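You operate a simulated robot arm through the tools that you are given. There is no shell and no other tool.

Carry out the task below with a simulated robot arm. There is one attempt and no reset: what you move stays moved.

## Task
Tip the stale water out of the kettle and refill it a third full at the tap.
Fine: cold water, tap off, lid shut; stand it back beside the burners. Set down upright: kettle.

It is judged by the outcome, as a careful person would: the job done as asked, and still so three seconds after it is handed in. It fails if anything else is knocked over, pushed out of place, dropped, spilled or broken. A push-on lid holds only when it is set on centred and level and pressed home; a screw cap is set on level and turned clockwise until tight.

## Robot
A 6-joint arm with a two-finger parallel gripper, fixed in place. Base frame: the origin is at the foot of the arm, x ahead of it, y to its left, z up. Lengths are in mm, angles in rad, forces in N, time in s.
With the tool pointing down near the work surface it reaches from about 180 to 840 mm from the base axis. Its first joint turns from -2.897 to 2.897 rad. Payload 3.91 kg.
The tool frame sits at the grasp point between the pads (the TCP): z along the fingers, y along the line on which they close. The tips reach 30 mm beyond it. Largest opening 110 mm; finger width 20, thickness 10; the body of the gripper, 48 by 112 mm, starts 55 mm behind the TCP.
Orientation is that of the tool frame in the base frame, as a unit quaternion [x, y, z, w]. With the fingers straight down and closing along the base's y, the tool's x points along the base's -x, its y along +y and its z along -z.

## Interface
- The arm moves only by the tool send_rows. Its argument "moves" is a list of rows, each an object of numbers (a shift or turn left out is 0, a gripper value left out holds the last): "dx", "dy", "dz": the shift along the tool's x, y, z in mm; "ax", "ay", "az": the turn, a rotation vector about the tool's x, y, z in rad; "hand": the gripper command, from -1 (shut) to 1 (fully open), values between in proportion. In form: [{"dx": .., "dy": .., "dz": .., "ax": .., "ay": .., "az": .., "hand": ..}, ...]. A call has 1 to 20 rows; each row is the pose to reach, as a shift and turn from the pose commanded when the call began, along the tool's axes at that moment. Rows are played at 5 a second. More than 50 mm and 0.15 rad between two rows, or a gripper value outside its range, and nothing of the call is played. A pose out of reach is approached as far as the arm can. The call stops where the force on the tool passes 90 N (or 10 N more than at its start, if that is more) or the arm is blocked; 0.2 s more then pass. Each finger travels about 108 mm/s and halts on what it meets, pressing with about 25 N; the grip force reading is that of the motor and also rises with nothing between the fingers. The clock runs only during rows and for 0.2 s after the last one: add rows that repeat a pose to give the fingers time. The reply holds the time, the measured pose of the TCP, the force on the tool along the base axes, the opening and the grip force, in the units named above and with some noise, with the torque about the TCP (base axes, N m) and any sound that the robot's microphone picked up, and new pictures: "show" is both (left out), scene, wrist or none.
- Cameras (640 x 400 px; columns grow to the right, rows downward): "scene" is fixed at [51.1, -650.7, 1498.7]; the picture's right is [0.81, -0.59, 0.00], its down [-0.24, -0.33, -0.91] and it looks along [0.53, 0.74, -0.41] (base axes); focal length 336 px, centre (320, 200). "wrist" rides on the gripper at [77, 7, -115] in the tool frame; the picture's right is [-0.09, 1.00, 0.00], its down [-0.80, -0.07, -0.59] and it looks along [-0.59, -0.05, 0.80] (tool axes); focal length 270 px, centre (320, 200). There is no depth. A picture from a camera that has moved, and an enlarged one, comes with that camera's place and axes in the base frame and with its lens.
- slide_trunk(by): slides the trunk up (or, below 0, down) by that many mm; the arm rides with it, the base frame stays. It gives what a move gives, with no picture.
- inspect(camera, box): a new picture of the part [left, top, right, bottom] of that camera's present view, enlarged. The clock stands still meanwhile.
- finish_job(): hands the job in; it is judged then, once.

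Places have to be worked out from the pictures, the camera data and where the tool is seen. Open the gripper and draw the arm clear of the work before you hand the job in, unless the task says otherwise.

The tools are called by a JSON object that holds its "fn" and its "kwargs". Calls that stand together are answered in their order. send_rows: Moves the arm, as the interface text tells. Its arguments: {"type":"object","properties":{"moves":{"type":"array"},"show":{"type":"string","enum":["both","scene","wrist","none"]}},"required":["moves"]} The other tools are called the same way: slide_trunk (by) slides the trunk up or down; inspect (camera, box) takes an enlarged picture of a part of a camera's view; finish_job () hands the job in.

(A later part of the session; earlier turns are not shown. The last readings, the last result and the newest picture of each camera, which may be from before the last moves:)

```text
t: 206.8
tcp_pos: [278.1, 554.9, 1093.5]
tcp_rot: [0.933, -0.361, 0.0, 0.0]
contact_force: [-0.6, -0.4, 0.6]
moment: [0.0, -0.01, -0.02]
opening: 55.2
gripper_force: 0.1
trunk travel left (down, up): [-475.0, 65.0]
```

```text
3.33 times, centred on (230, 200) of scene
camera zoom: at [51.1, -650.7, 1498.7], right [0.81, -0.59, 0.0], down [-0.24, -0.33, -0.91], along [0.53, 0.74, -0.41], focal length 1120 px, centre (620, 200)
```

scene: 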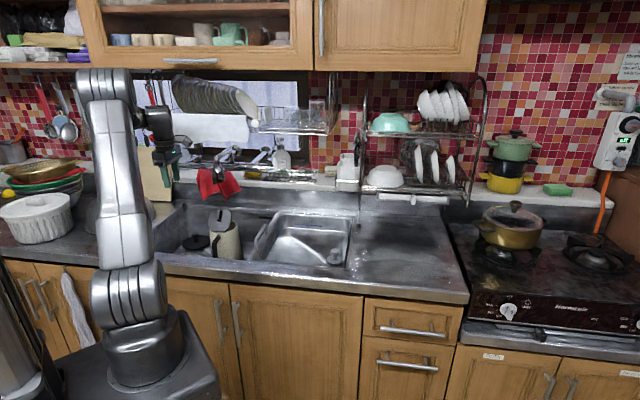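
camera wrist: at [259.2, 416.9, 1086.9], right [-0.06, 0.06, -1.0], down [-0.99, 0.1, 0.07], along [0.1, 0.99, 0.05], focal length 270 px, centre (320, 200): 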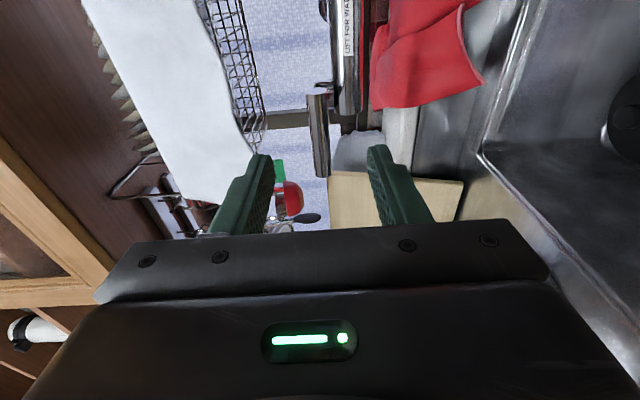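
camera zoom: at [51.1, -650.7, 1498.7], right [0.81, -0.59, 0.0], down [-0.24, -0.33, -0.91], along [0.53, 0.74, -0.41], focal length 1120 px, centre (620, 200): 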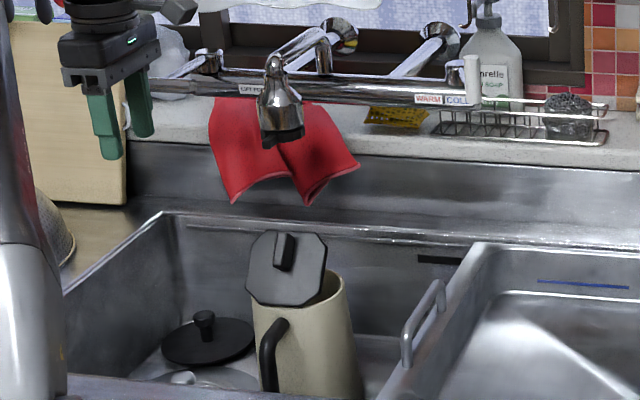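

The flow lever now matches its original shut position. I return to the handle.

{"fn": "send_rows", "kwargs": {"moves": [{"dx": 10, "dy": 12, "az": 0.14, "hand": 0.0}, {"dx": 22, "dy": 24, "dz": 5, "az": 0.28, "hand": 0.0}, {"dx": 34, "dy": 36, "dz": 12, "az": 0.42, "hand": 0.0}, {"dx": 47, "dy": 48, "dz": 20, "az": 0.56, "hand": 0.0}, {"dx": 60, "dy": 60, "dz": 30, "az": 0.7, "hand": 0.0}, {"dx": 73, "dy": 72, "dz": 40, "az": 0.84, "hand": 0.0}, {"dx": 86, "dy": 84, "dz": 50, "az": 0.98, "hand": 0.0}, {"dx": 98, "dy": 95, "dz": 60, "az": 1.12, "hand": 0.0}, {"dx": 109, "dy": 105, "dz": 68, "az": 1.26, "hand": 0.0}, {"dx": 118, "dy": 113, "dz": 74, "az": 1.4, "hand": 0.0}, {"dx": 126, "dy": 117, "dz": 74, "az": 1.53, "hand": 0.0}, {"dx": 126, "dy": 117, "dz": 74, "az": 1.571, "hand": 0.0}, {"dx": 126, "dy": 117, "dz": 74, "az": 1.571, "hand": 0.0}], "show": "wrist"}}

{"fn": "inspect", "kwargs": {"camera": "wrist", "box": [180, 20, 460, 240]}}

```text
t: 209.6
tcp_pos: [293.2, 383.4, 1017.5]
tcp_rot: [-0.404, 0.915, 0.0, 0.001]
contact_force: [-0.1, -0.3, 0.9]
moment: [0.03, 0.01, 0.01]
opening: 55.0
gripper_force: 0.1
trunk travel left (down, up): [-475.0, 65.0]
camera wrist: at [235.4, 330.8, 1134.4], right [-0.68, 0.74, 0.0], down [0.59, 0.54, 0.6], along [0.44, 0.4, -0.8], focal length 270 px, centre (320, 200)
```

wrist: 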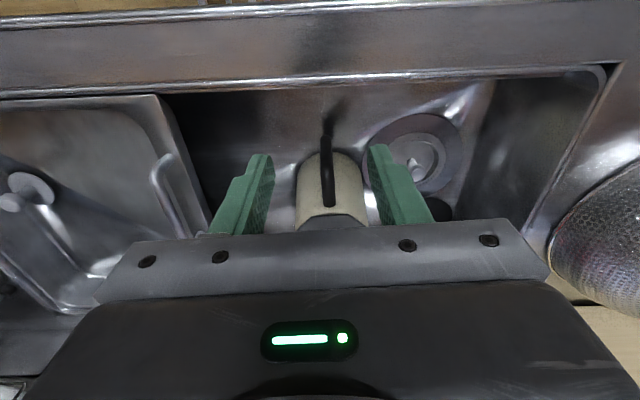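

```text
1.82 times, centred on (320, 130) of wrist
camera zoom: at [235.4, 330.8, 1134.4], right [-0.68, 0.74, 0.0], down [0.59, 0.54, 0.6], along [0.44, 0.4, -0.8], focal length 491 px, centre (320, 327)
```

zoom: 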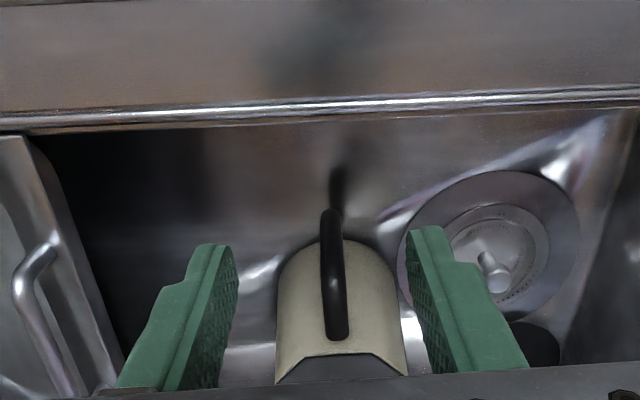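

Same picture as before; I go down onto the handle, grip, and lift 20 mm while checking the weight.

{"fn": "send_rows", "kwargs": {"moves": [{"dx": -35, "dz": 30, "hand": 0.0}, {"dx": -70, "dz": 60, "hand": 0.0}, {"dx": -96, "dz": 95, "hand": 0.0}, {"dx": -96, "dz": 140, "hand": 0.0}, {"dx": -96, "dz": 173, "hand": 0.0}, {"dx": -96, "dz": 198, "hand": 0.0}, {"dx": -96, "dz": 206, "hand": 0.0}, {"dx": -96, "dz": 206, "hand": -0.5}, {"dx": -96, "dz": 206, "hand": -1}, {"dx": -96, "dz": 206, "hand": -1}, {"dx": -96, "dz": 206, "hand": -1}], "show": "none"}}

{"fn": "send_rows", "kwargs": {"moves": [{"dz": -4, "hand": -1}, {"dz": -8, "hand": -1}, {"dz": -13, "hand": -1}, {"dz": -18, "hand": -1}, {"dz": -22, "hand": -1}, {"dz": -22, "hand": -1}, {"dz": -22, "hand": -1}], "show": "scene"}}

{"fn": "send_rows", "kwargs": {"moves": [{"hand": -1}], "show": "none"}}

{"fn": "send_rows", "kwargs": {"moves": [{"hand": -1}], "show": "none"}}

{"fn": "send_rows", "kwargs": {"moves": [{"hand": -1}], "show": "none"}}

{"fn": "send_rows", "kwargs": {"moves": [{"hand": -1}], "show": "none"}}

```text
t: 212.0
tcp_pos: [358.7, 453.8, 813.8]
tcp_rot: [-0.404, 0.915, 0.001, 0.0]
contact_force: [-0.2, 0.1, -0.3]
moment: [0.23, 0.14, -0.01]
opening: 18.0
gripper_force: 25.7
trunk travel left (down, up): [-475.0, 65.0]
```

```text
t: 213.6
tcp_pos: [357.6, 452.7, 833.3]
tcp_rot: [-0.405, 0.914, 0.0, 0.0]
contact_force: [0.1, -0.1, -9.5]
moment: [-0.65, 0.59, 0.0]
opening: 17.9
gripper_force: 24.6
trunk travel left (down, up): [-475.0, 65.0]
```

scene: 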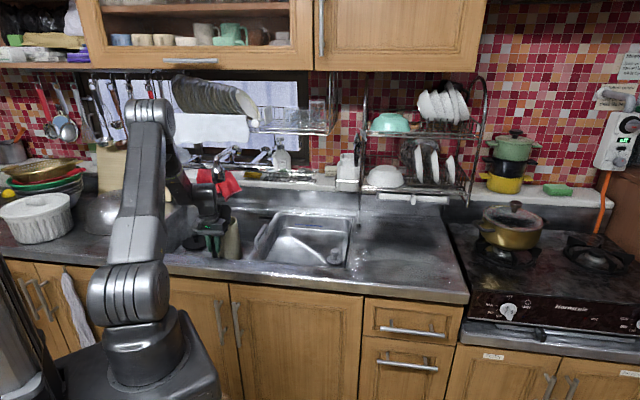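

```text
t: 214.0
tcp_pos: [358.8, 454.9, 835.3]
tcp_rot: [-0.404, 0.915, 0.0, 0.0]
contact_force: [-0.1, -0.4, -10.0]
moment: [-0.63, 0.58, -0.02]
opening: 17.7
gripper_force: 25.1
trunk travel left (down, up): [-475.0, 65.0]
```

```text
t: 214.4
tcp_pos: [358.7, 454.7, 833.5]
tcp_rot: [-0.405, 0.914, 0.0, 0.0]
contact_force: [-0.1, -1.0, -10.3]
moment: [-0.66, 0.62, -0.02]
opening: 17.9
gripper_force: 25.1
trunk travel left (down, up): [-475.0, 65.0]
```

```text
t: 214.8
tcp_pos: [360.8, 453.4, 833.3]
tcp_rot: [-0.405, 0.914, 0.001, 0.0]
contact_force: [1.2, -0.9, -9.4]
moment: [-0.68, 0.59, 0.02]
opening: 18.0
gripper_force: 24.9
trunk travel left (down, up): [-475.0, 65.0]
```

```text
t: 215.2
tcp_pos: [358.4, 453.5, 832.7]
tcp_rot: [-0.404, 0.915, 0.0, 0.0]
contact_force: [-0.3, -0.2, -8.7]
moment: [-0.66, 0.57, 0.01]
opening: 17.7
gripper_force: 25.2
trunk travel left (down, up): [-475.0, 65.0]
```

About 0.40 L now. I turn the kettle back away from the nozzle (handle to the right), the reverse of how it came in, so I can also look into the mouth from above.

{"fn": "send_rows", "kwargs": {"moves": [{"dy": -1, "az": -0.05, "hand": -1}, {"dy": -3, "az": -0.13, "hand": -1}, {"dy": -6, "az": -0.23, "hand": -1}, {"dy": -9, "az": -0.34, "hand": -1}, {"dy": -13, "az": -0.45, "hand": -1}, {"dy": -16, "az": -0.56, "hand": -1}, {"dy": -19, "az": -0.67, "hand": -1}, {"dy": -22, "az": -0.78, "hand": -1}, {"dy": -26, "az": -0.89, "hand": -1}, {"dy": -29, "az": -1.0, "hand": -1}, {"dy": -32, "az": -1.11, "hand": -1}, {"dy": -35, "az": -1.22, "hand": -1}, {"dy": -38, "az": -1.33, "hand": -1}, {"dy": -41, "az": -1.43, "hand": -1}, {"dy": -44, "az": -1.51, "hand": -1}, {"dy": -45, "az": -1.56, "hand": -1}, {"dy": -45, "az": -1.571, "hand": -1}, {"dy": -45, "az": -1.571, "hand": -1}], "show": "both"}}

{"fn": "inspect", "kwargs": {"camera": "scene", "box": [170, 160, 290, 270]}}

```text
t: 219.0
tcp_pos: [391.2, 424.1, 834.2]
tcp_rot: [0.933, -0.361, -0.001, 0.0]
contact_force: [0.2, -0.6, -8.6]
moment: [-0.58, -0.59, 0.0]
opening: 18.1
gripper_force: 24.4
trunk travel left (down, up): [-475.0, 65.0]
camera wrist: at [442.9, 367.7, 951.0], right [-0.74, -0.68, 0.0], down [-0.54, 0.59, 0.59], along [-0.4, 0.44, -0.8], focal length 270 px, centre (320, 200)
```

scene: 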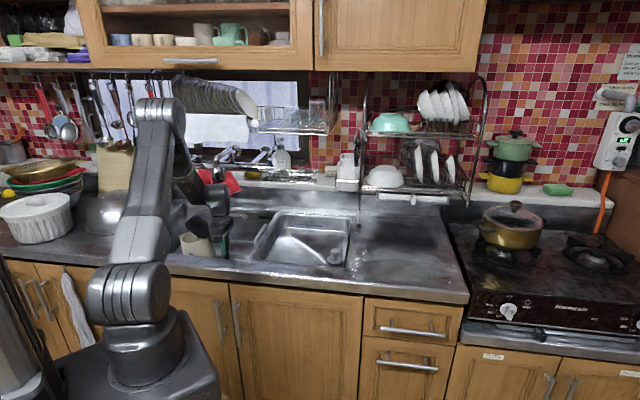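
wrist: 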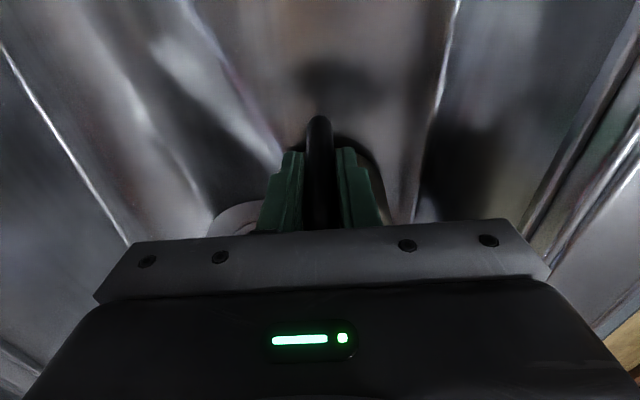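

```text
3.64 times, centred on (230, 215) of scene
camera zoom: at [51.1, -650.7, 1498.7], right [0.81, -0.59, 0.0], down [-0.24, -0.33, -0.91], along [0.53, 0.74, -0.41], focal length 1222 px, centre (647, 146)
```

zoom: 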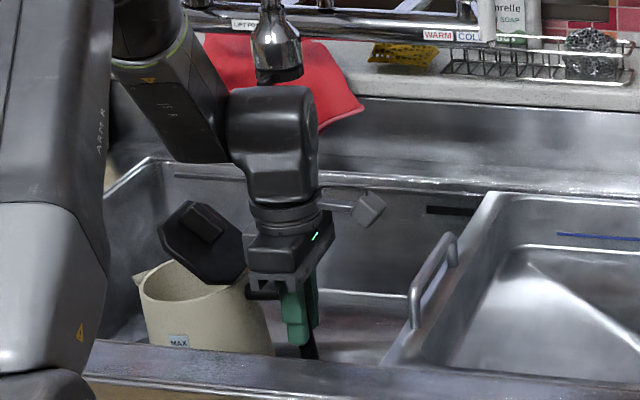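

The heavier kettle has crept about 5° spout-down in the grip. I level it by tilting the tool back a little, then set it on the floor here to look inside and take a fresh grip.

{"fn": "send_rows", "kwargs": {"moves": [{"ay": -0.03, "hand": -1}, {"ay": -0.06, "hand": -1}, {"ay": -0.09, "hand": -1}, {"ay": -0.09, "hand": -1}], "show": "scene"}}

{"fn": "inspect", "kwargs": {"camera": "scene", "box": [170, 190, 260, 265]}}

```text
t: 220.0
tcp_pos: [391.2, 423.3, 834.8]
tcp_rot: [0.932, -0.361, -0.042, -0.016]
contact_force: [0.3, 0.6, -9.0]
moment: [-0.56, -0.65, -0.02]
opening: 17.9
gripper_force: 25.4
trunk travel left (down, up): [-475.0, 65.0]
```

scene: 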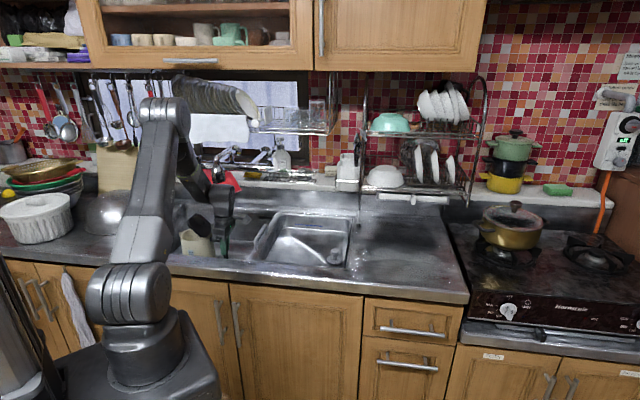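

```text
5.33 times, centred on (215, 228) of scene
camera zoom: at [51.1, -650.7, 1498.7], right [0.81, -0.59, 0.0], down [-0.24, -0.33, -0.91], along [0.53, 0.74, -0.41], focal length 1793 px, centre (880, 53)
```

zoom: 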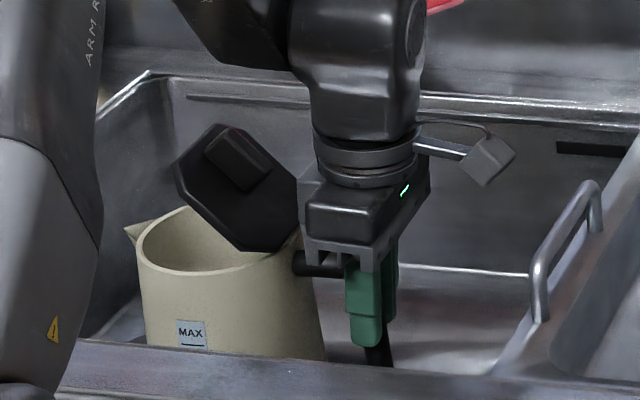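

Level again. I lower it to the basin floor.

{"fn": "send_rows", "kwargs": {"moves": [{"dx": 0.7, "dz": 8, "hand": -1}, {"dx": 1.4, "dz": 16, "hand": -1}, {"dx": 1.9, "dz": 21, "hand": -1}, {"dx": 1.9, "dz": 21, "hand": -1}], "show": "none"}}

{"fn": "send_rows", "kwargs": {"moves": [{"dx": 0.2, "dz": 2.5, "hand": -1}, {"dx": 0.3, "dz": 3.5, "hand": -1}, {"dx": 0.3, "dz": 3.5, "hand": -1}], "show": "none"}}

```text
t: 221.0
tcp_pos: [389.9, 424.9, 813.6]
tcp_rot: [0.932, -0.361, -0.041, -0.015]
contact_force: [-0.8, -0.1, -9.4]
moment: [-0.58, -0.63, -0.02]
opening: 17.7
gripper_force: 24.7
trunk travel left (down, up): [-475.0, 65.0]
```

```text
t: 221.8
tcp_pos: [391.4, 424.3, 813.8]
tcp_rot: [0.931, -0.361, -0.04, -0.019]
contact_force: [5.6, 0.6, 25.3]
moment: [0.01, 0.56, -0.05]
opening: 17.7
gripper_force: 24.5
trunk travel left (down, up): [-475.0, 65.0]
```

On the floor. I ease off, open the fingers and rise, re-levelling the tool, then look into the mouth from above.

{"fn": "send_rows", "kwargs": {"moves": [{"dz": -2.5, "hand": -1}, {"dz": -2.5, "hand": -0.5}, {"dz": -2.5, "hand": 0.0}, {"dz": -2.5, "hand": 0.0}, {"dx": -2, "dz": -30, "hand": 0.0}, {"dx": -6, "dz": -70, "hand": 0.0}, {"dx": -10, "dz": -115, "ay": 0.03, "hand": 0.0}, {"dx": -14, "dz": -160, "ay": 0.06, "hand": 0.0}, {"dx": -18, "dz": -205, "ay": 0.09, "hand": 0.0}, {"dx": -22, "dz": -250, "ay": 0.09, "hand": 0.0}, {"dx": -50, "dz": -280, "ay": 0.09, "hand": 0.0}, {"dx": -85, "dz": -290, "ay": 0.09, "hand": 0.0}, {"dx": -85, "dz": -290, "ay": 0.09, "hand": 0.0}], "show": "both"}}

{"fn": "inspect", "kwargs": {"camera": "wrist", "box": [220, 20, 420, 190]}}

{"fn": "inspect", "kwargs": {"camera": "scene", "box": [170, 190, 270, 265]}}

```text
t: 224.6
tcp_pos: [346.8, 461.0, 1107.0]
tcp_rot: [0.933, -0.361, 0.0, 0.0]
contact_force: [-0.7, -0.4, 0.4]
moment: [0.0, -0.05, -0.02]
opening: 55.0
gripper_force: 0.1
trunk travel left (down, up): [-475.0, 65.0]
camera wrist: at [398.8, 404.7, 1224.1], right [-0.74, -0.68, 0.0], down [-0.54, 0.59, 0.59], along [-0.4, 0.44, -0.8], focal length 270 px, centre (320, 200)
```

scene: 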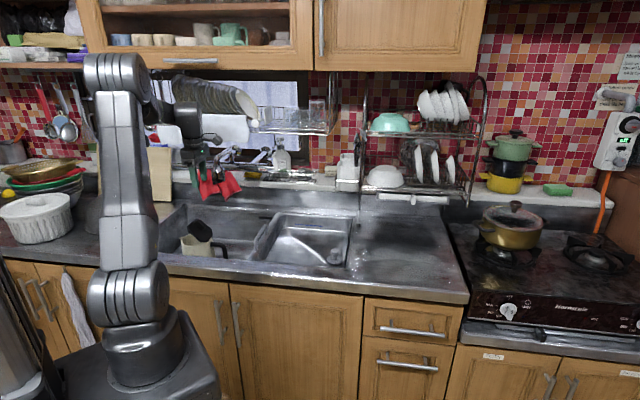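
wrist: 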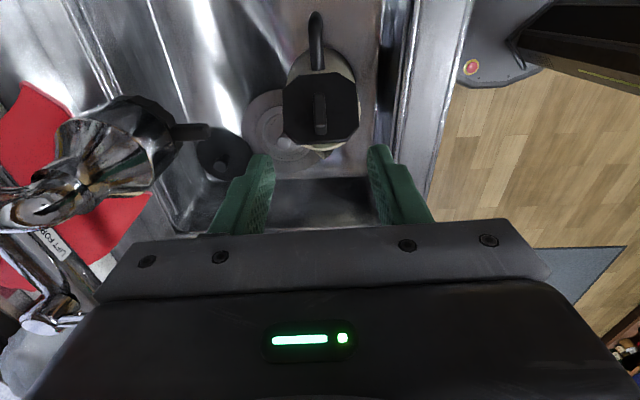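

```text
2.35 times, centred on (320, 105) of wrist
camera zoom: at [398.8, 404.7, 1224.1], right [-0.74, -0.68, 0.0], down [-0.54, 0.59, 0.59], along [-0.4, 0.44, -0.8], focal length 636 px, centre (320, 424)
```

zoom: 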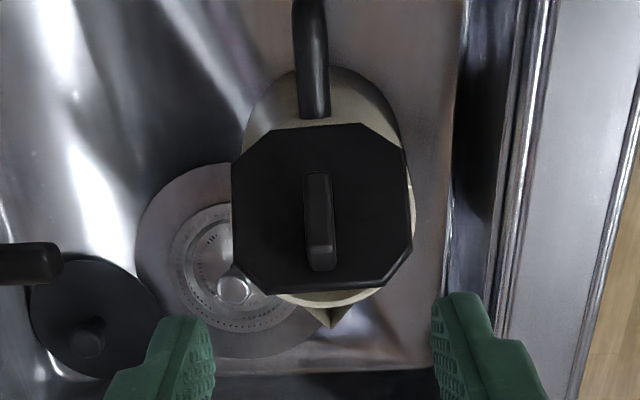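

```text
5.33 times, centred on (220, 228) of scene
camera zoom: at [51.1, -650.7, 1498.7], right [0.81, -0.59, 0.0], down [-0.24, -0.33, -0.91], along [0.53, 0.74, -0.41], focal length 1793 px, centre (853, 53)
```

zoom: 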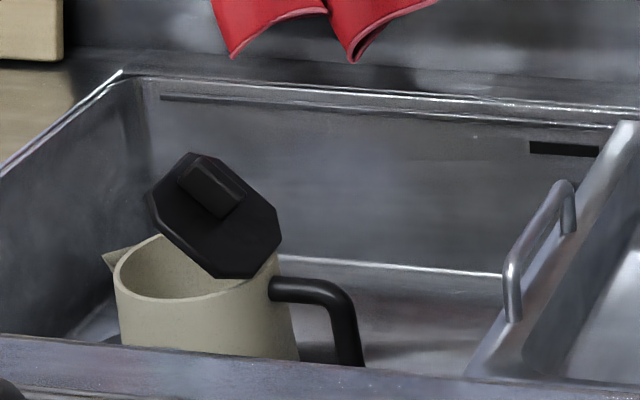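

The lid has dropped to about 40° (it brushed the hand). To see the water I turn the wrist camera to the spout side: rotate the tool half a turn through the front, staying above the kettle.

{"fn": "send_rows", "kwargs": {"moves": [{"az": 0.14}, {"az": 0.28}, {"az": 0.42}, {"az": 0.56}, {"az": 0.7}, {"az": 0.84}, {"az": 0.98}, {"az": 1.12}, {"az": 1.26}, {"az": 1.4}, {"az": 1.54}, {"az": 1.571}, {"az": 1.571}], "show": "none"}}

{"fn": "send_rows", "kwargs": {"moves": [{"dy": 5, "dz": 10, "az": 0.14}, {"dy": 10, "dz": 20, "az": 0.28}, {"dy": 15, "dz": 30, "az": 0.42}, {"dy": 20, "dz": 40, "az": 0.56}, {"dy": 25, "dz": 55, "az": 0.7}, {"dy": 30, "dz": 70, "az": 0.84}, {"dy": 38, "dz": 85, "az": 0.98}, {"dy": 46, "dz": 100, "az": 1.12}, {"dy": 54, "dz": 110, "az": 1.26}, {"dy": 62, "dz": 115, "az": 1.4}, {"dy": 67, "dz": 118, "az": 1.54}, {"dy": 67, "dz": 118, "az": 1.571}, {"dy": 67, "dz": 118, "az": 1.571}], "show": "both"}}

{"fn": "inspect", "kwargs": {"camera": "wrist", "box": [220, 40, 420, 230]}}

```text
t: 227.4
tcp_pos: [347.3, 463.0, 1107.6]
tcp_rot: [-0.403, 0.915, 0.0, 0.0]
contact_force: [-0.3, 0.1, 0.5]
moment: [0.0, -0.02, 0.02]
opening: 55.2
gripper_force: 0.1
trunk travel left (down, up): [-475.0, 65.0]
```

```text
t: 230.2
tcp_pos: [298.3, 508.5, 988.5]
tcp_rot: [0.362, 0.932, 0.001, 0.0]
contact_force: [-0.2, 0.3, -0.4]
moment: [-0.01, 0.02, -0.03]
opening: 54.7
gripper_force: 0.0
trunk travel left (down, up): [-475.0, 65.0]
camera wrist: at [245.2, 565.1, 1104.7], right [0.74, 0.68, 0.0], down [0.54, -0.59, 0.59], along [0.4, -0.44, -0.8], focal length 270 px, centre (320, 200)
```

scene: 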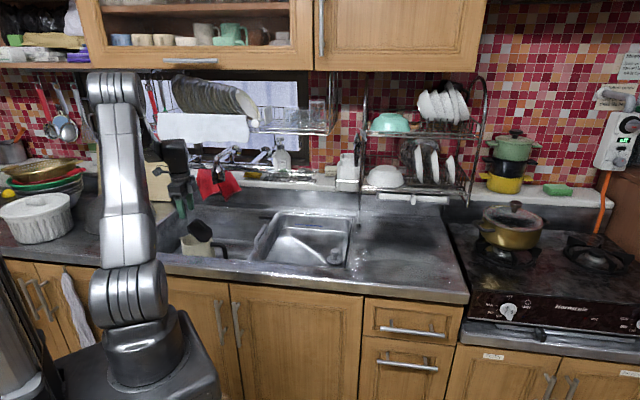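
wrist: 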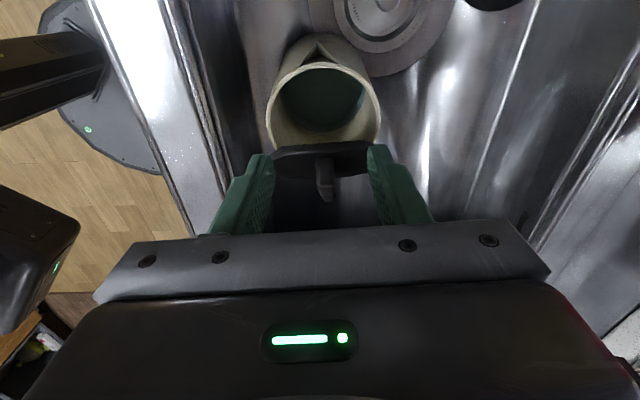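

```text
2.11 times, centred on (320, 135) of wrist
camera zoom: at [245.2, 565.1, 1104.7], right [0.74, 0.68, 0.0], down [0.54, -0.59, 0.59], along [0.4, -0.44, -0.8], focal length 569 px, centre (320, 337)
```

zoom: 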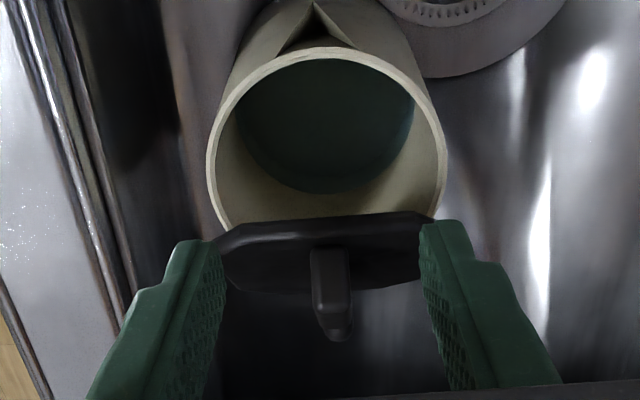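

I can see the water surface inside; together with the weight it is about 0.39 L, roughly 28–30 % — a little short of a third. I'll add a small top-up. First I reopen the lid by pushing its free edge with closed fingers from the spout side.

{"fn": "send_rows", "kwargs": {"moves": [{"dx": 20, "hand": -0.5}, {"dx": 52, "hand": -1}, {"dx": 52, "dz": 20, "hand": -1}, {"dx": 52, "dz": 50, "hand": -1}, {"dx": 52, "dz": 58, "hand": -1}, {"dx": 40, "dz": 58, "hand": -1}, {"dx": 25, "dz": 58, "hand": -1}, {"dx": 10, "dz": 58, "hand": -1}, {"dx": 0, "dz": 58, "hand": -1}, {"dx": -8, "dz": 58, "hand": -1}, {"dx": -15, "dz": 58, "hand": -1}, {"dx": -15, "dz": 58, "hand": -1}], "show": "both"}}

{"fn": "inspect", "kwargs": {"camera": "scene", "box": [170, 180, 270, 265]}}

```text
t: 232.8
tcp_pos: [309.1, 499.8, 930.5]
tcp_rot: [0.362, 0.932, 0.0, 0.0]
contact_force: [-1.0, 1.0, 2.0]
moment: [-0.07, 0.0, -0.03]
opening: 0.0
gripper_force: 24.8
trunk travel left (down, up): [-475.0, 65.0]
camera wrist: at [256.0, 555.4, 1047.6], right [0.74, 0.68, 0.0], down [0.54, -0.59, 0.59], along [0.4, -0.44, -0.8], focal length 270 px, centre (320, 200)
```

scene: 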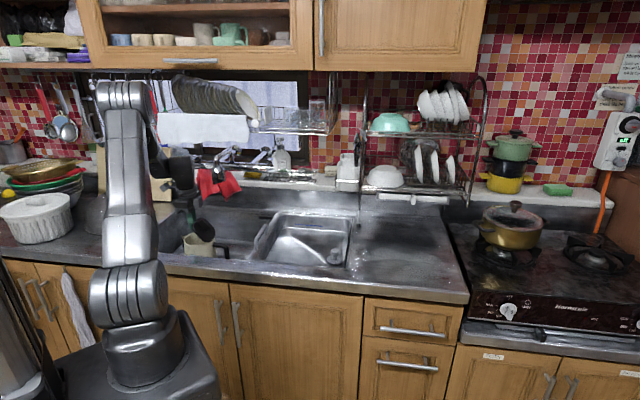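
wrist: 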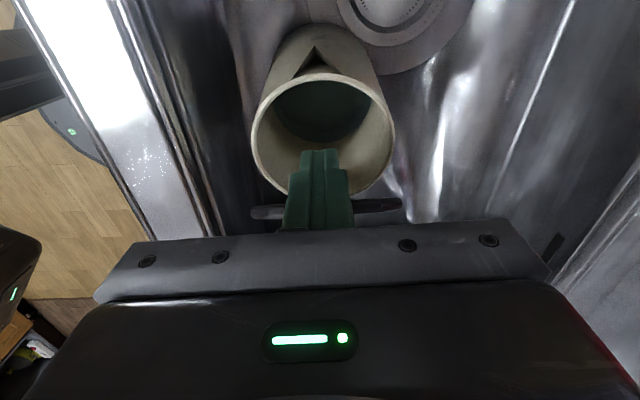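

```text
4.71 times, centred on (220, 222) of scene
camera zoom: at [51.1, -650.7, 1498.7], right [0.81, -0.59, 0.0], down [-0.24, -0.33, -0.91], along [0.53, 0.74, -0.41], focal length 1582 px, centre (791, 94)
```

zoom: 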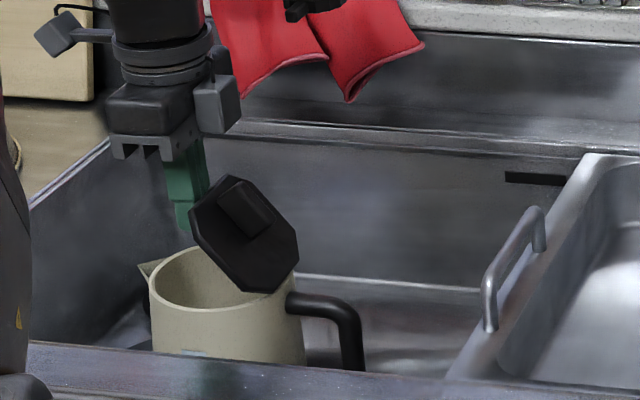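

The lid is pushed up to ~65°. A few mm more, then I back off to the left and up for another look at the water level with the whole rim visible.

{"fn": "send_rows", "kwargs": {"moves": [{"dx": -5, "hand": -1}, {"dx": -9, "hand": -1}, {"dx": 10, "hand": -1}, {"dx": 35, "dz": -10, "hand": -1}, {"dx": 45, "dz": -50, "hand": -1}, {"dx": 35, "dz": -95, "hand": -1}, {"dx": 35, "dz": -95, "hand": -1}], "show": "wrist"}}

{"fn": "inspect", "kwargs": {"camera": "wrist", "box": [220, 0, 420, 150]}}

{"fn": "inspect", "kwargs": {"camera": "scene", "box": [170, 180, 270, 265]}}

```text
t: 234.4
tcp_pos: [283.2, 521.3, 1024.8]
tcp_rot: [0.362, 0.932, 0.0, 0.001]
contact_force: [1.4, 0.4, -0.7]
moment: [-0.02, -0.03, 0.02]
opening: 0.0
gripper_force: 24.9
trunk travel left (down, up): [-475.0, 65.0]
camera wrist: at [230.8, 578.2, 1140.6], right [0.74, 0.68, 0.0], down [0.54, -0.59, 0.59], along [0.4, -0.44, -0.8], focal length 270 px, centre (320, 200)
```

wrist: 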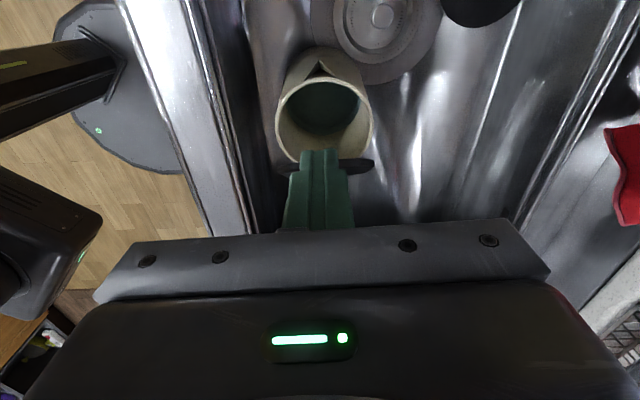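

```text
2.67 times, centred on (320, 75) of wrist
camera zoom: at [230.8, 578.2, 1140.6], right [0.74, 0.68, 0.0], down [0.54, -0.59, 0.59], along [0.4, -0.44, -0.8], focal length 721 px, centre (320, 533)
```

zoom: 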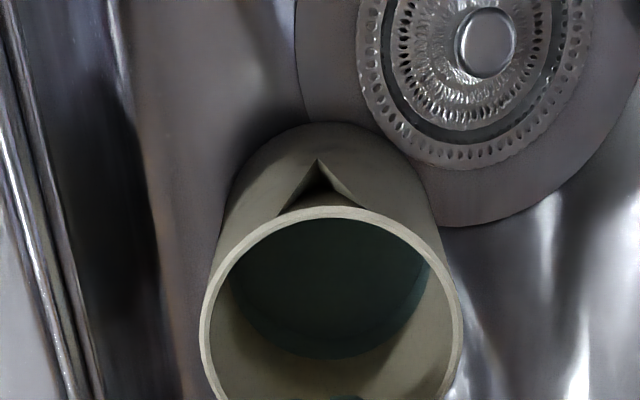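

```text
4.71 times, centred on (220, 222) of scene
camera zoom: at [51.1, -650.7, 1498.7], right [0.81, -0.59, 0.0], down [-0.24, -0.33, -0.91], along [0.53, 0.74, -0.41], focal length 1582 px, centre (791, 94)
```

zoom: 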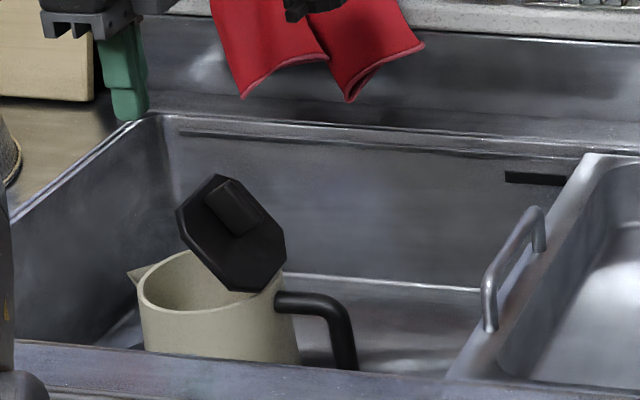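

With the full rim in view I get the water ≈40 mm deep of ≈160 mm — about 26–30 %. So a top-up of ~80 mL is worthwhile. I turn the tool back and go over the handle again.

{"fn": "send_rows", "kwargs": {"moves": [{"az": -0.14}, {"az": -0.28}, {"az": -0.42}, {"az": -0.56}, {"az": -0.7}, {"az": -0.84}, {"az": -0.98}, {"az": -1.12}, {"az": -1.26}, {"az": -1.4}, {"az": -1.54}, {"az": -1.571}, {"az": -1.571}], "show": "none"}}

{"fn": "send_rows", "kwargs": {"moves": [{"dy": -8, "dz": -5, "az": -0.14, "hand": 0.0}, {"dy": -20, "dz": -5, "az": -0.28, "hand": 0.0}, {"dy": -34, "dz": -5, "az": -0.42, "hand": 0.0}, {"dy": -48, "dz": -5, "az": -0.56, "hand": 0.0}, {"dy": -62, "dz": -5, "az": -0.7, "hand": 0.0}, {"dy": -76, "dz": -5, "az": -0.84, "hand": 0.0}, {"dy": -90, "dz": -5, "az": -0.98, "hand": 0.0}, {"dy": -104, "dz": 0, "az": -1.12, "hand": 0.0}, {"dy": -118, "dz": 20, "az": -1.26, "hand": 0.0}, {"dy": -130, "dz": 40, "az": -1.4, "hand": 0.0}, {"dy": -134, "dz": 60, "az": -1.54, "hand": 0.0}, {"dy": -134, "dz": 65, "az": -1.571, "hand": 0.0}, {"dy": -134, "dz": 65, "az": -1.571, "hand": 0.0}], "show": "wrist"}}

{"fn": "inspect", "kwargs": {"camera": "wrist", "box": [180, 20, 460, 240]}}

```text
t: 237.2
tcp_pos: [283.1, 520.7, 1027.1]
tcp_rot: [-0.405, 0.914, 0.0, 0.001]
contact_force: [0.4, -0.8, 0.0]
moment: [0.01, 0.0, -0.02]
opening: 0.0
gripper_force: 25.0
trunk travel left (down, up): [-475.0, 65.0]
```

```text
t: 240.0
tcp_pos: [384.3, 430.5, 960.2]
tcp_rot: [0.933, -0.361, 0.0, 0.0]
contact_force: [-0.5, -0.3, 0.3]
moment: [-0.01, 0.0, 0.02]
opening: 54.9
gripper_force: 0.0
trunk travel left (down, up): [-475.0, 65.0]
camera wrist: at [435.1, 374.7, 1077.0], right [-0.74, -0.68, 0.0], down [-0.55, 0.59, 0.59], along [-0.4, 0.44, -0.8], focal length 270 px, centre (320, 200)
```

wrist: 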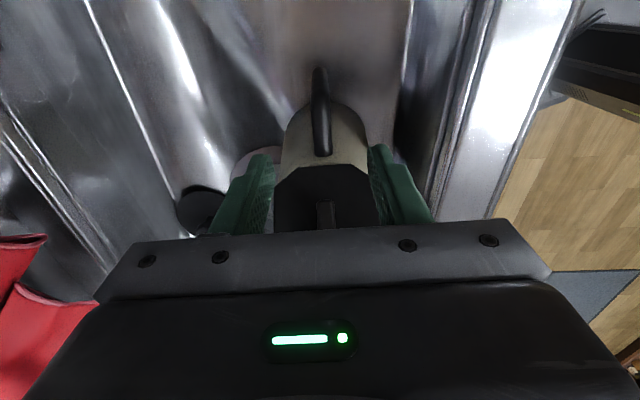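

```text
1.82 times, centred on (320, 130) of wrist
camera zoom: at [435.1, 374.7, 1077.0], right [-0.74, -0.68, 0.0], down [-0.55, 0.59, 0.59], along [-0.4, 0.44, -0.8], focal length 491 px, centre (320, 327)
```

zoom: 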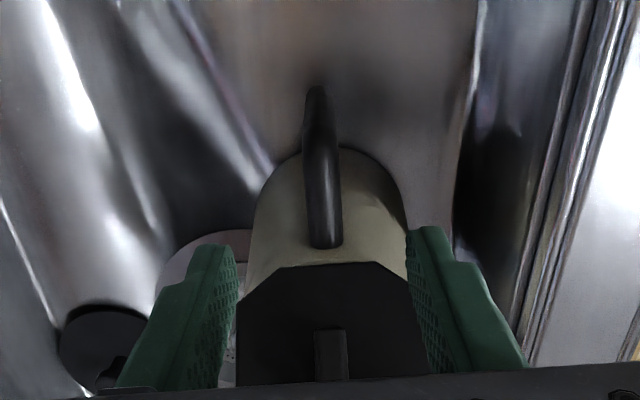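

Bar is 7 mm further out. I descend with a slight outward lean of the hand (to stay clear of the lid), then grip.

{"fn": "send_rows", "kwargs": {"moves": [{"dx": 7, "dz": 20, "ay": -0.02, "hand": 0.0}, {"dx": 7, "dz": 60, "ay": -0.04, "hand": 0.0}, {"dx": 7, "dz": 100, "ay": -0.05, "hand": 0.0}, {"dx": 7, "dz": 130, "ay": -0.05, "hand": 0.0}, {"dx": 7, "dz": 147, "ay": -0.05, "hand": 0.0}, {"dx": 7, "dz": 147, "ay": -0.05, "hand": -0.5}, {"dx": 7, "dz": 147, "ay": -0.05, "hand": -1}, {"dx": 7, "dz": 147, "ay": -0.05, "hand": -1}, {"dx": 7, "dz": 147, "ay": -0.05, "hand": -1}], "show": "wrist"}}

{"fn": "inspect", "kwargs": {"camera": "scene", "box": [170, 170, 280, 270]}}

```text
t: 242.0
tcp_pos: [387.4, 426.5, 812.6]
tcp_rot: [0.932, -0.361, -0.023, -0.01]
contact_force: [-0.3, 0.0, 1.2]
moment: [-0.07, 0.61, -0.17]
opening: 17.9
gripper_force: 25.0
trunk travel left (down, up): [-475.0, 65.0]
camera wrist: at [443.3, 366.3, 925.6], right [-0.74, -0.68, 0.0], down [-0.52, 0.57, 0.63], along [-0.43, 0.46, -0.77], focal length 270 px, centre (320, 200)
```

wrist: 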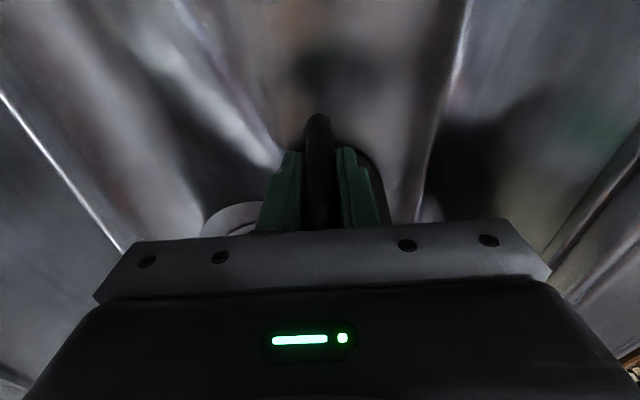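

```text
4.00 times, centred on (225, 220) of scene
camera zoom: at [51.1, -650.7, 1498.7], right [0.81, -0.59, 0.0], down [-0.24, -0.33, -0.91], along [0.53, 0.74, -0.41], focal length 1345 px, centre (700, 120)
```

zoom: 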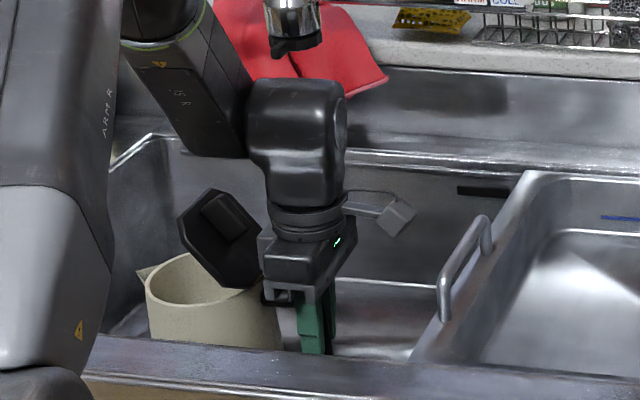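

Gripped. I lift ~20 mm and swing it back under the nozzle along the path that worked before.

{"fn": "send_rows", "kwargs": {"moves": [{"dx": -0.3, "dz": -6, "hand": -1}, {"dx": -0.6, "dz": -13, "hand": -1}, {"dx": -1, "dz": -20, "hand": -1}], "show": "none"}}

{"fn": "send_rows", "kwargs": {"moves": [{"dx": -2, "az": 0.07, "hand": -1}, {"dx": -5, "az": 0.18, "hand": -1}, {"dx": -8, "az": 0.31, "hand": -1}, {"dx": -11, "az": 0.45, "hand": -1}, {"dx": -15, "az": 0.59, "hand": -1}, {"dx": -18, "az": 0.73, "hand": -1}, {"dx": -22, "az": 0.87, "hand": -1}, {"dx": -25, "az": 1.01, "hand": -1}, {"dx": -29, "az": 1.15, "hand": -1}, {"dx": -32, "az": 1.28, "hand": -1}, {"dx": -35, "az": 1.4, "hand": -1}, {"dx": -37, "az": 1.49, "hand": -1}, {"dx": -39, "az": 1.55, "hand": -1}, {"dx": -39, "az": 1.571, "hand": -1}], "show": "both"}}

{"fn": "inspect", "kwargs": {"camera": "scene", "box": [180, 140, 290, 260]}}

```text
t: 242.8
tcp_pos: [388.9, 427.7, 834.1]
tcp_rot: [0.933, -0.36, -0.023, -0.009]
contact_force: [0.4, -0.9, -10.0]
moment: [-0.55, -0.6, 0.02]
opening: 17.9
gripper_force: 25.1
trunk travel left (down, up): [-475.0, 65.0]
```

```text
t: 245.8
tcp_pos: [359.5, 453.0, 834.8]
tcp_rot: [-0.404, 0.915, 0.022, -0.009]
contact_force: [-1.7, -1.4, -9.3]
moment: [-0.61, 0.52, 0.01]
opening: 18.0
gripper_force: 25.3
trunk travel left (down, up): [-475.0, 65.0]
camera wrist: at [306.0, 397.4, 951.7], right [-0.68, 0.74, 0.05], down [0.61, 0.52, 0.59], along [0.41, 0.43, -0.81], focal length 270 px, centre (320, 200)
```

scene: 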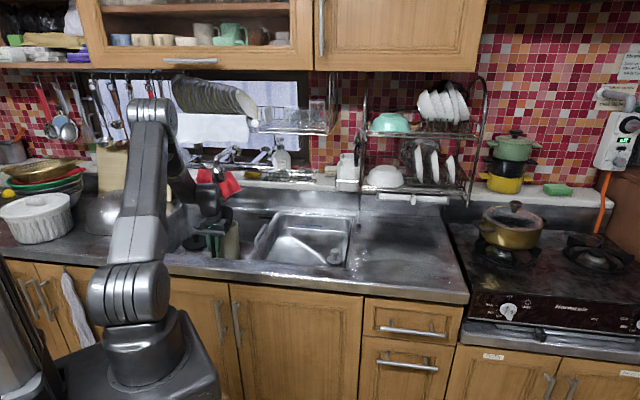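
wrist: 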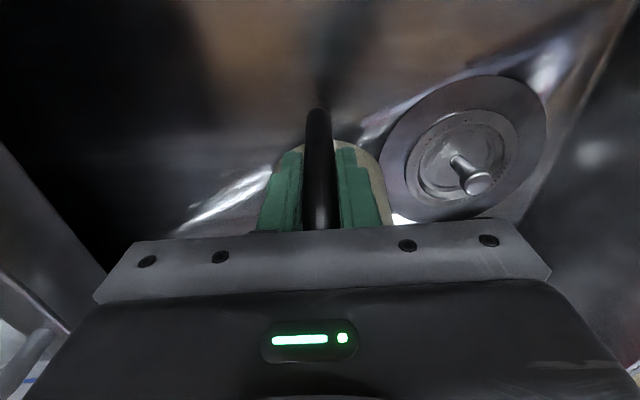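

```text
3.33 times, centred on (235, 200) of scene
camera zoom: at [51.1, -650.7, 1498.7], right [0.81, -0.59, 0.0], down [-0.24, -0.33, -0.91], along [0.53, 0.74, -0.41], focal length 1120 px, centre (603, 200)
```

zoom: 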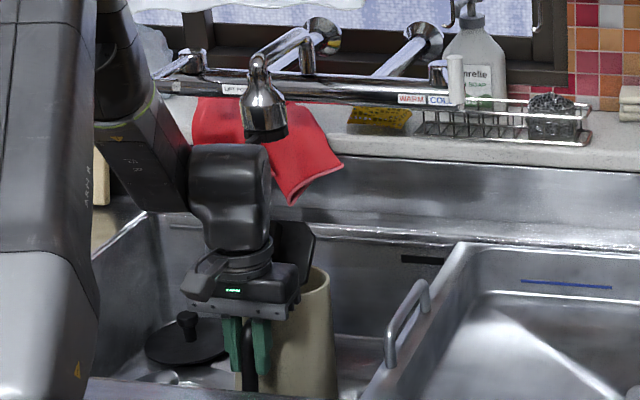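

I level out the small tilts (the tool leans ~2.7° sideways after the turn) and lower the kettle onto the floor under the nozzle.

{"fn": "send_rows", "kwargs": {"moves": [{"dz": 5, "ax": 0.024, "ay": -0.025, "hand": -1}, {"dz": 11, "ax": 0.047, "ay": -0.05, "hand": -1}, {"dz": 18, "ax": 0.047, "ay": -0.05, "hand": -1}, {"dz": 18, "ax": 0.047, "ay": -0.05, "hand": -1}], "show": "scene"}}

{"fn": "inspect", "kwargs": {"camera": "scene", "box": [180, 140, 290, 260]}}

{"fn": "send_rows", "kwargs": {"moves": [{"dz": 3, "hand": -1}, {"dz": 4, "hand": -1}], "show": "none"}}

```text
t: 246.8
tcp_pos: [358.3, 454.2, 819.0]
tcp_rot: [-0.403, 0.915, 0.012, 0.023]
contact_force: [-2.8, -3.7, 5.7]
moment: [0.67, -0.63, -0.03]
opening: 18.1
gripper_force: 24.6
trunk travel left (down, up): [-475.0, 65.0]
```

scene: 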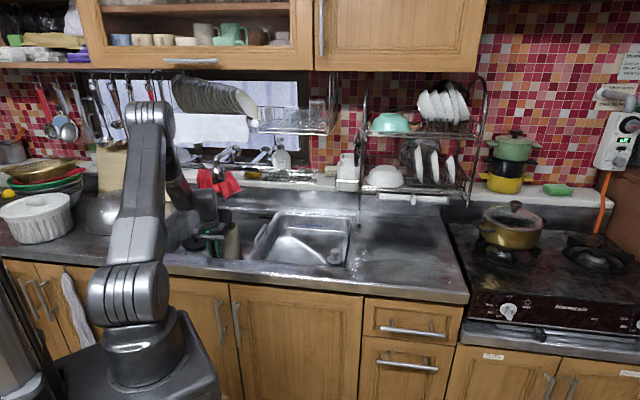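

```text
3.33 times, centred on (235, 200) of scene
camera zoom: at [51.1, -650.7, 1498.7], right [0.81, -0.59, 0.0], down [-0.24, -0.33, -0.91], along [0.53, 0.74, -0.41], focal length 1120 px, centre (603, 200)
```

zoom: 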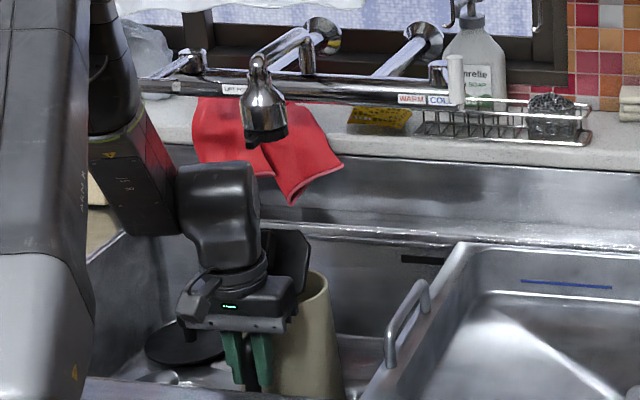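

```text
t: 247.4
tcp_pos: [359.6, 453.6, 814.7]
tcp_rot: [-0.404, 0.914, 0.012, 0.023]
contact_force: [-4.3, -3.9, 5.9]
moment: [0.52, -0.75, 0.0]
opening: 17.9
gripper_force: 25.2
trunk travel left (down, up): [-475.0, 65.0]
```

Contact; it is settling flat as I lower. A couple more millimetres, then release and retreat.

{"fn": "send_rows", "kwargs": {"moves": [{"dz": 2, "hand": -1}, {"dz": 2.5, "hand": -1}], "show": "none"}}

{"fn": "send_rows", "kwargs": {"moves": [{"dz": -1, "hand": -0.7}, {"dz": -1, "hand": -0.3}, {"dz": -1, "hand": 0.0}, {"dz": -1, "hand": 0.0}, {"dx": 2, "dz": -30, "hand": 0.0}, {"dx": 5, "dz": -70, "hand": 0.0}, {"dx": 9, "dz": -110, "hand": 0.0}, {"dx": 35, "dz": -150, "ax": -0.005, "ay": 0.02, "hand": 0.0}, {"dx": 70, "dz": -180, "ax": -0.005, "ay": 0.05, "hand": 0.0}, {"dx": 105, "dz": -208, "ax": -0.005, "ay": 0.05, "hand": 0.0}, {"dx": 105, "dz": -208, "ax": -0.005, "ay": 0.05, "hand": 0.0}], "show": "both"}}

{"fn": "inspect", "kwargs": {"camera": "scene", "box": [180, 140, 300, 260]}}

{"fn": "inspect", "kwargs": {"camera": "wrist", "box": [180, 20, 460, 240]}}

```text
t: 248.0
tcp_pos: [356.9, 454.9, 814.2]
tcp_rot: [-0.404, 0.914, 0.013, 0.024]
contact_force: [-4.1, -2.8, 21.9]
moment: [-0.21, -0.4, 0.03]
opening: 17.7
gripper_force: 25.4
trunk travel left (down, up): [-475.0, 65.0]
```

```text
t: 250.4
tcp_pos: [282.9, 367.3, 1014.5]
tcp_rot: [-0.403, 0.915, 0.003, -0.002]
contact_force: [0.7, -0.6, -0.3]
moment: [-0.03, -0.01, 0.01]
opening: 55.1
gripper_force: 0.1
trunk travel left (down, up): [-475.0, 65.0]
camera wrist: at [224.8, 314.8, 1130.4], right [-0.68, 0.74, 0.01], down [0.6, 0.54, 0.59], along [0.43, 0.41, -0.8], focal length 270 px, centre (320, 200)
```

scene: 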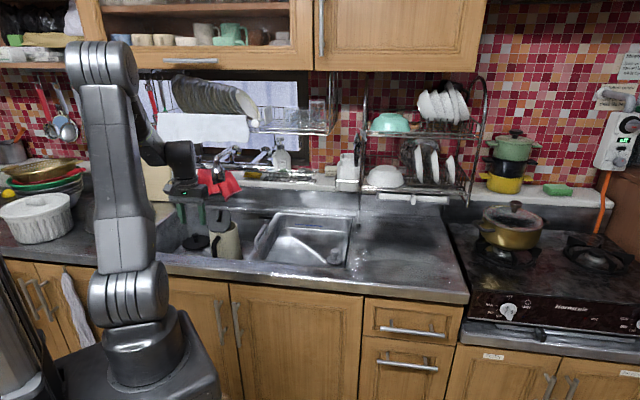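
wrist: 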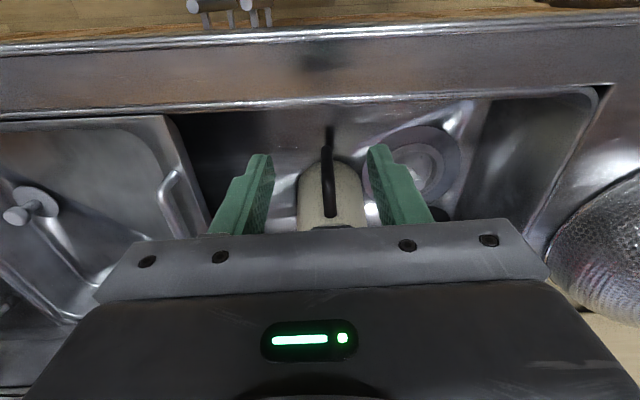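

```text
3.33 times, centred on (240, 200) of scene
camera zoom: at [51.1, -650.7, 1498.7], right [0.81, -0.59, 0.0], down [-0.24, -0.33, -0.91], along [0.53, 0.74, -0.41], focal length 1120 px, centre (587, 200)
```

zoom: 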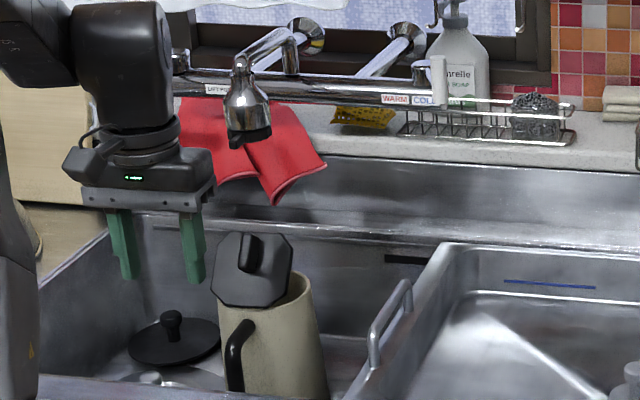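

```text
1.82 times, centred on (320, 130) of wrist
camera zoom: at [224.8, 314.8, 1130.4], right [-0.68, 0.74, 0.01], down [0.6, 0.54, 0.59], along [0.43, 0.41, -0.8], focal length 491 px, centre (320, 327)
```

zoom: 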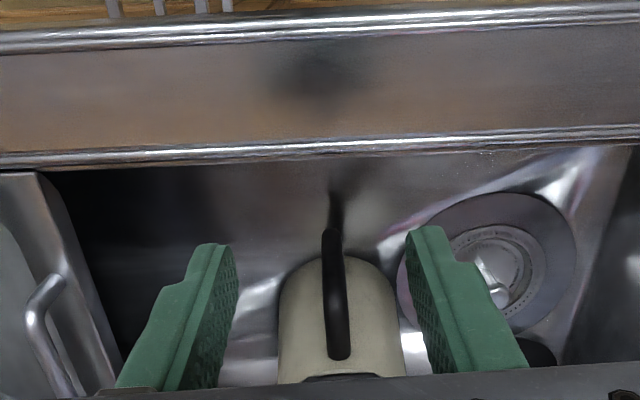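

Placed as before with the lid open. I go to the flow lever again.

{"fn": "send_rows", "kwargs": {"moves": [{"dx": -6, "dy": 5, "dz": -15, "az": -0.14, "hand": 0.0}, {"dx": -15, "dy": 14, "dz": -30, "az": -0.28, "hand": 0.0}, {"dx": -28, "dy": 28, "dz": -45, "az": -0.42, "hand": 0.0}, {"dx": -42, "dy": 43, "dz": -60, "az": -0.56, "hand": 0.0}, {"dx": -57, "dy": 60, "dz": -72, "az": -0.7, "hand": 0.0}, {"dx": -73, "dy": 77, "dz": -85, "az": -0.84, "hand": 0.0}, {"dx": -89, "dy": 94, "dz": -85, "az": -0.98, "hand": 0.0}, {"dx": -104, "dy": 110, "dz": -85, "az": -1.12, "hand": 0.0}, {"dx": -118, "dy": 125, "dz": -85, "az": -1.26, "hand": 0.0}, {"dx": -130, "dy": 138, "dz": -85, "az": -1.4, "hand": 0.0}, {"dx": -137, "dy": 146, "dz": -85, "az": -1.53, "hand": 0.0}, {"dx": -137, "dy": 146, "dz": -85, "az": -1.571, "hand": 0.0}, {"dx": -137, "dy": 146, "dz": -85, "az": -1.571, "hand": 0.0}], "show": "none"}}

{"fn": "send_rows", "kwargs": {"moves": [{"ax": 0.13, "hand": 0.0}, {"ax": 0.26, "hand": 0.0}, {"ax": 0.39, "hand": 0.0}, {"ax": 0.52, "hand": 0.0}, {"ax": 0.65, "hand": 0.0}, {"ax": 0.78, "hand": 0.0}, {"ax": 0.91, "hand": 0.0}, {"ax": 1.04, "hand": 0.0}, {"ax": 1.17, "hand": 0.0}, {"ax": 1.3, "hand": 0.0}, {"ax": 1.43, "hand": 0.0}, {"ax": 1.571, "hand": 0.0}, {"ax": 1.571, "hand": 0.0}], "show": "wrist"}}

```text
t: 253.2
tcp_pos: [265.9, 567.4, 1099.2]
tcp_rot: [0.933, -0.361, -0.002, -0.002]
contact_force: [0.4, -0.6, -0.2]
moment: [0.0, 0.0, 0.01]
opening: 55.1
gripper_force: 0.0
trunk travel left (down, up): [-475.0, 65.0]
```

```text
t: 256.0
tcp_pos: [266.3, 567.5, 1100.1]
tcp_rot: [-0.658, 0.259, -0.253, 0.66]
contact_force: [-0.1, 0.0, -0.6]
moment: [-0.02, 0.0, -0.01]
opening: 55.1
gripper_force: 0.0
trunk travel left (down, up): [-475.0, 65.0]
camera wrist: at [244.8, 431.2, 1093.6], right [-0.07, 0.07, -1.0], down [-0.99, 0.1, 0.08], along [0.1, 0.99, 0.06], focal length 270 px, centre (320, 200)
```

wrist: 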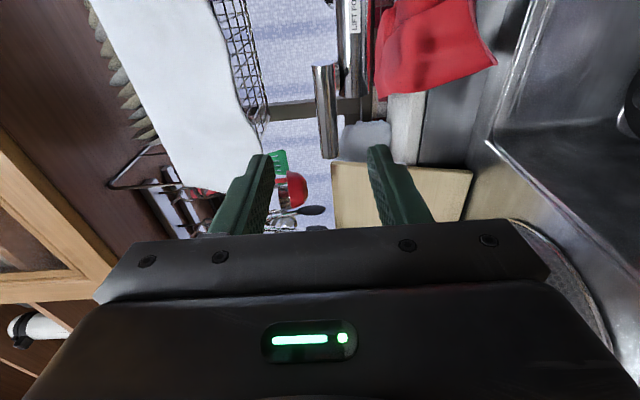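

{"fn": "send_rows", "kwargs": {"moves": [{"dx": 9, "dz": 15, "hand": 0.0}, {"dx": 17, "dz": 40, "hand": 0.0}, {"dx": 17, "dz": 65, "hand": 0.0}, {"dx": 17, "dz": 90, "hand": 0.0}, {"dx": 17, "dz": 110, "hand": 0.0}, {"dx": 17, "dz": 110, "hand": 0.0}], "show": "wrist"}}

{"fn": "inspect", "kwargs": {"camera": "wrist", "box": [200, 40, 440, 240]}}

```text
t: 257.4
tcp_pos: [353.7, 636.0, 1100.8]
tcp_rot: [-0.658, 0.257, -0.253, 0.661]
contact_force: [0.2, 0.3, 0.2]
moment: [-0.02, -0.02, 0.03]
opening: 54.8
gripper_force: 0.0
trunk travel left (down, up): [-475.0, 65.0]
camera wrist: at [332.1, 500.3, 1094.1], right [-0.07, 0.07, -1.0], down [-0.99, 0.1, 0.08], along [0.1, 0.99, 0.06], focal length 270 px, centre (320, 200)
```

wrist: 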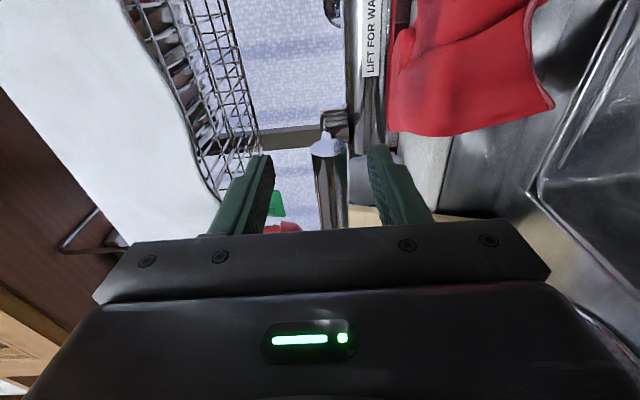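

```text
2.00 times, centred on (320, 140) of wrist
camera zoom: at [332.1, 500.3, 1094.1], right [-0.07, 0.07, -1.0], down [-0.99, 0.1, 0.08], along [0.1, 0.99, 0.06], focal length 541 px, centre (320, 320)
```

zoom: 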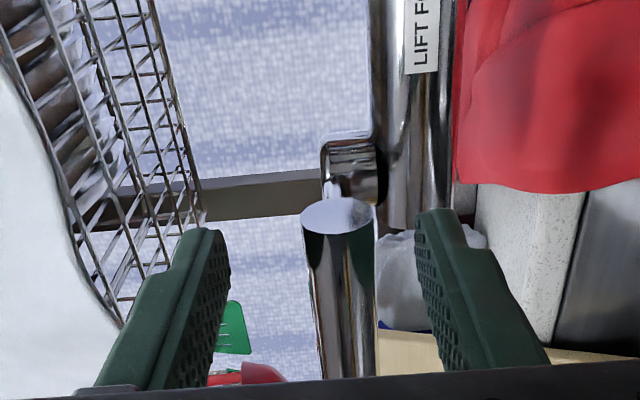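

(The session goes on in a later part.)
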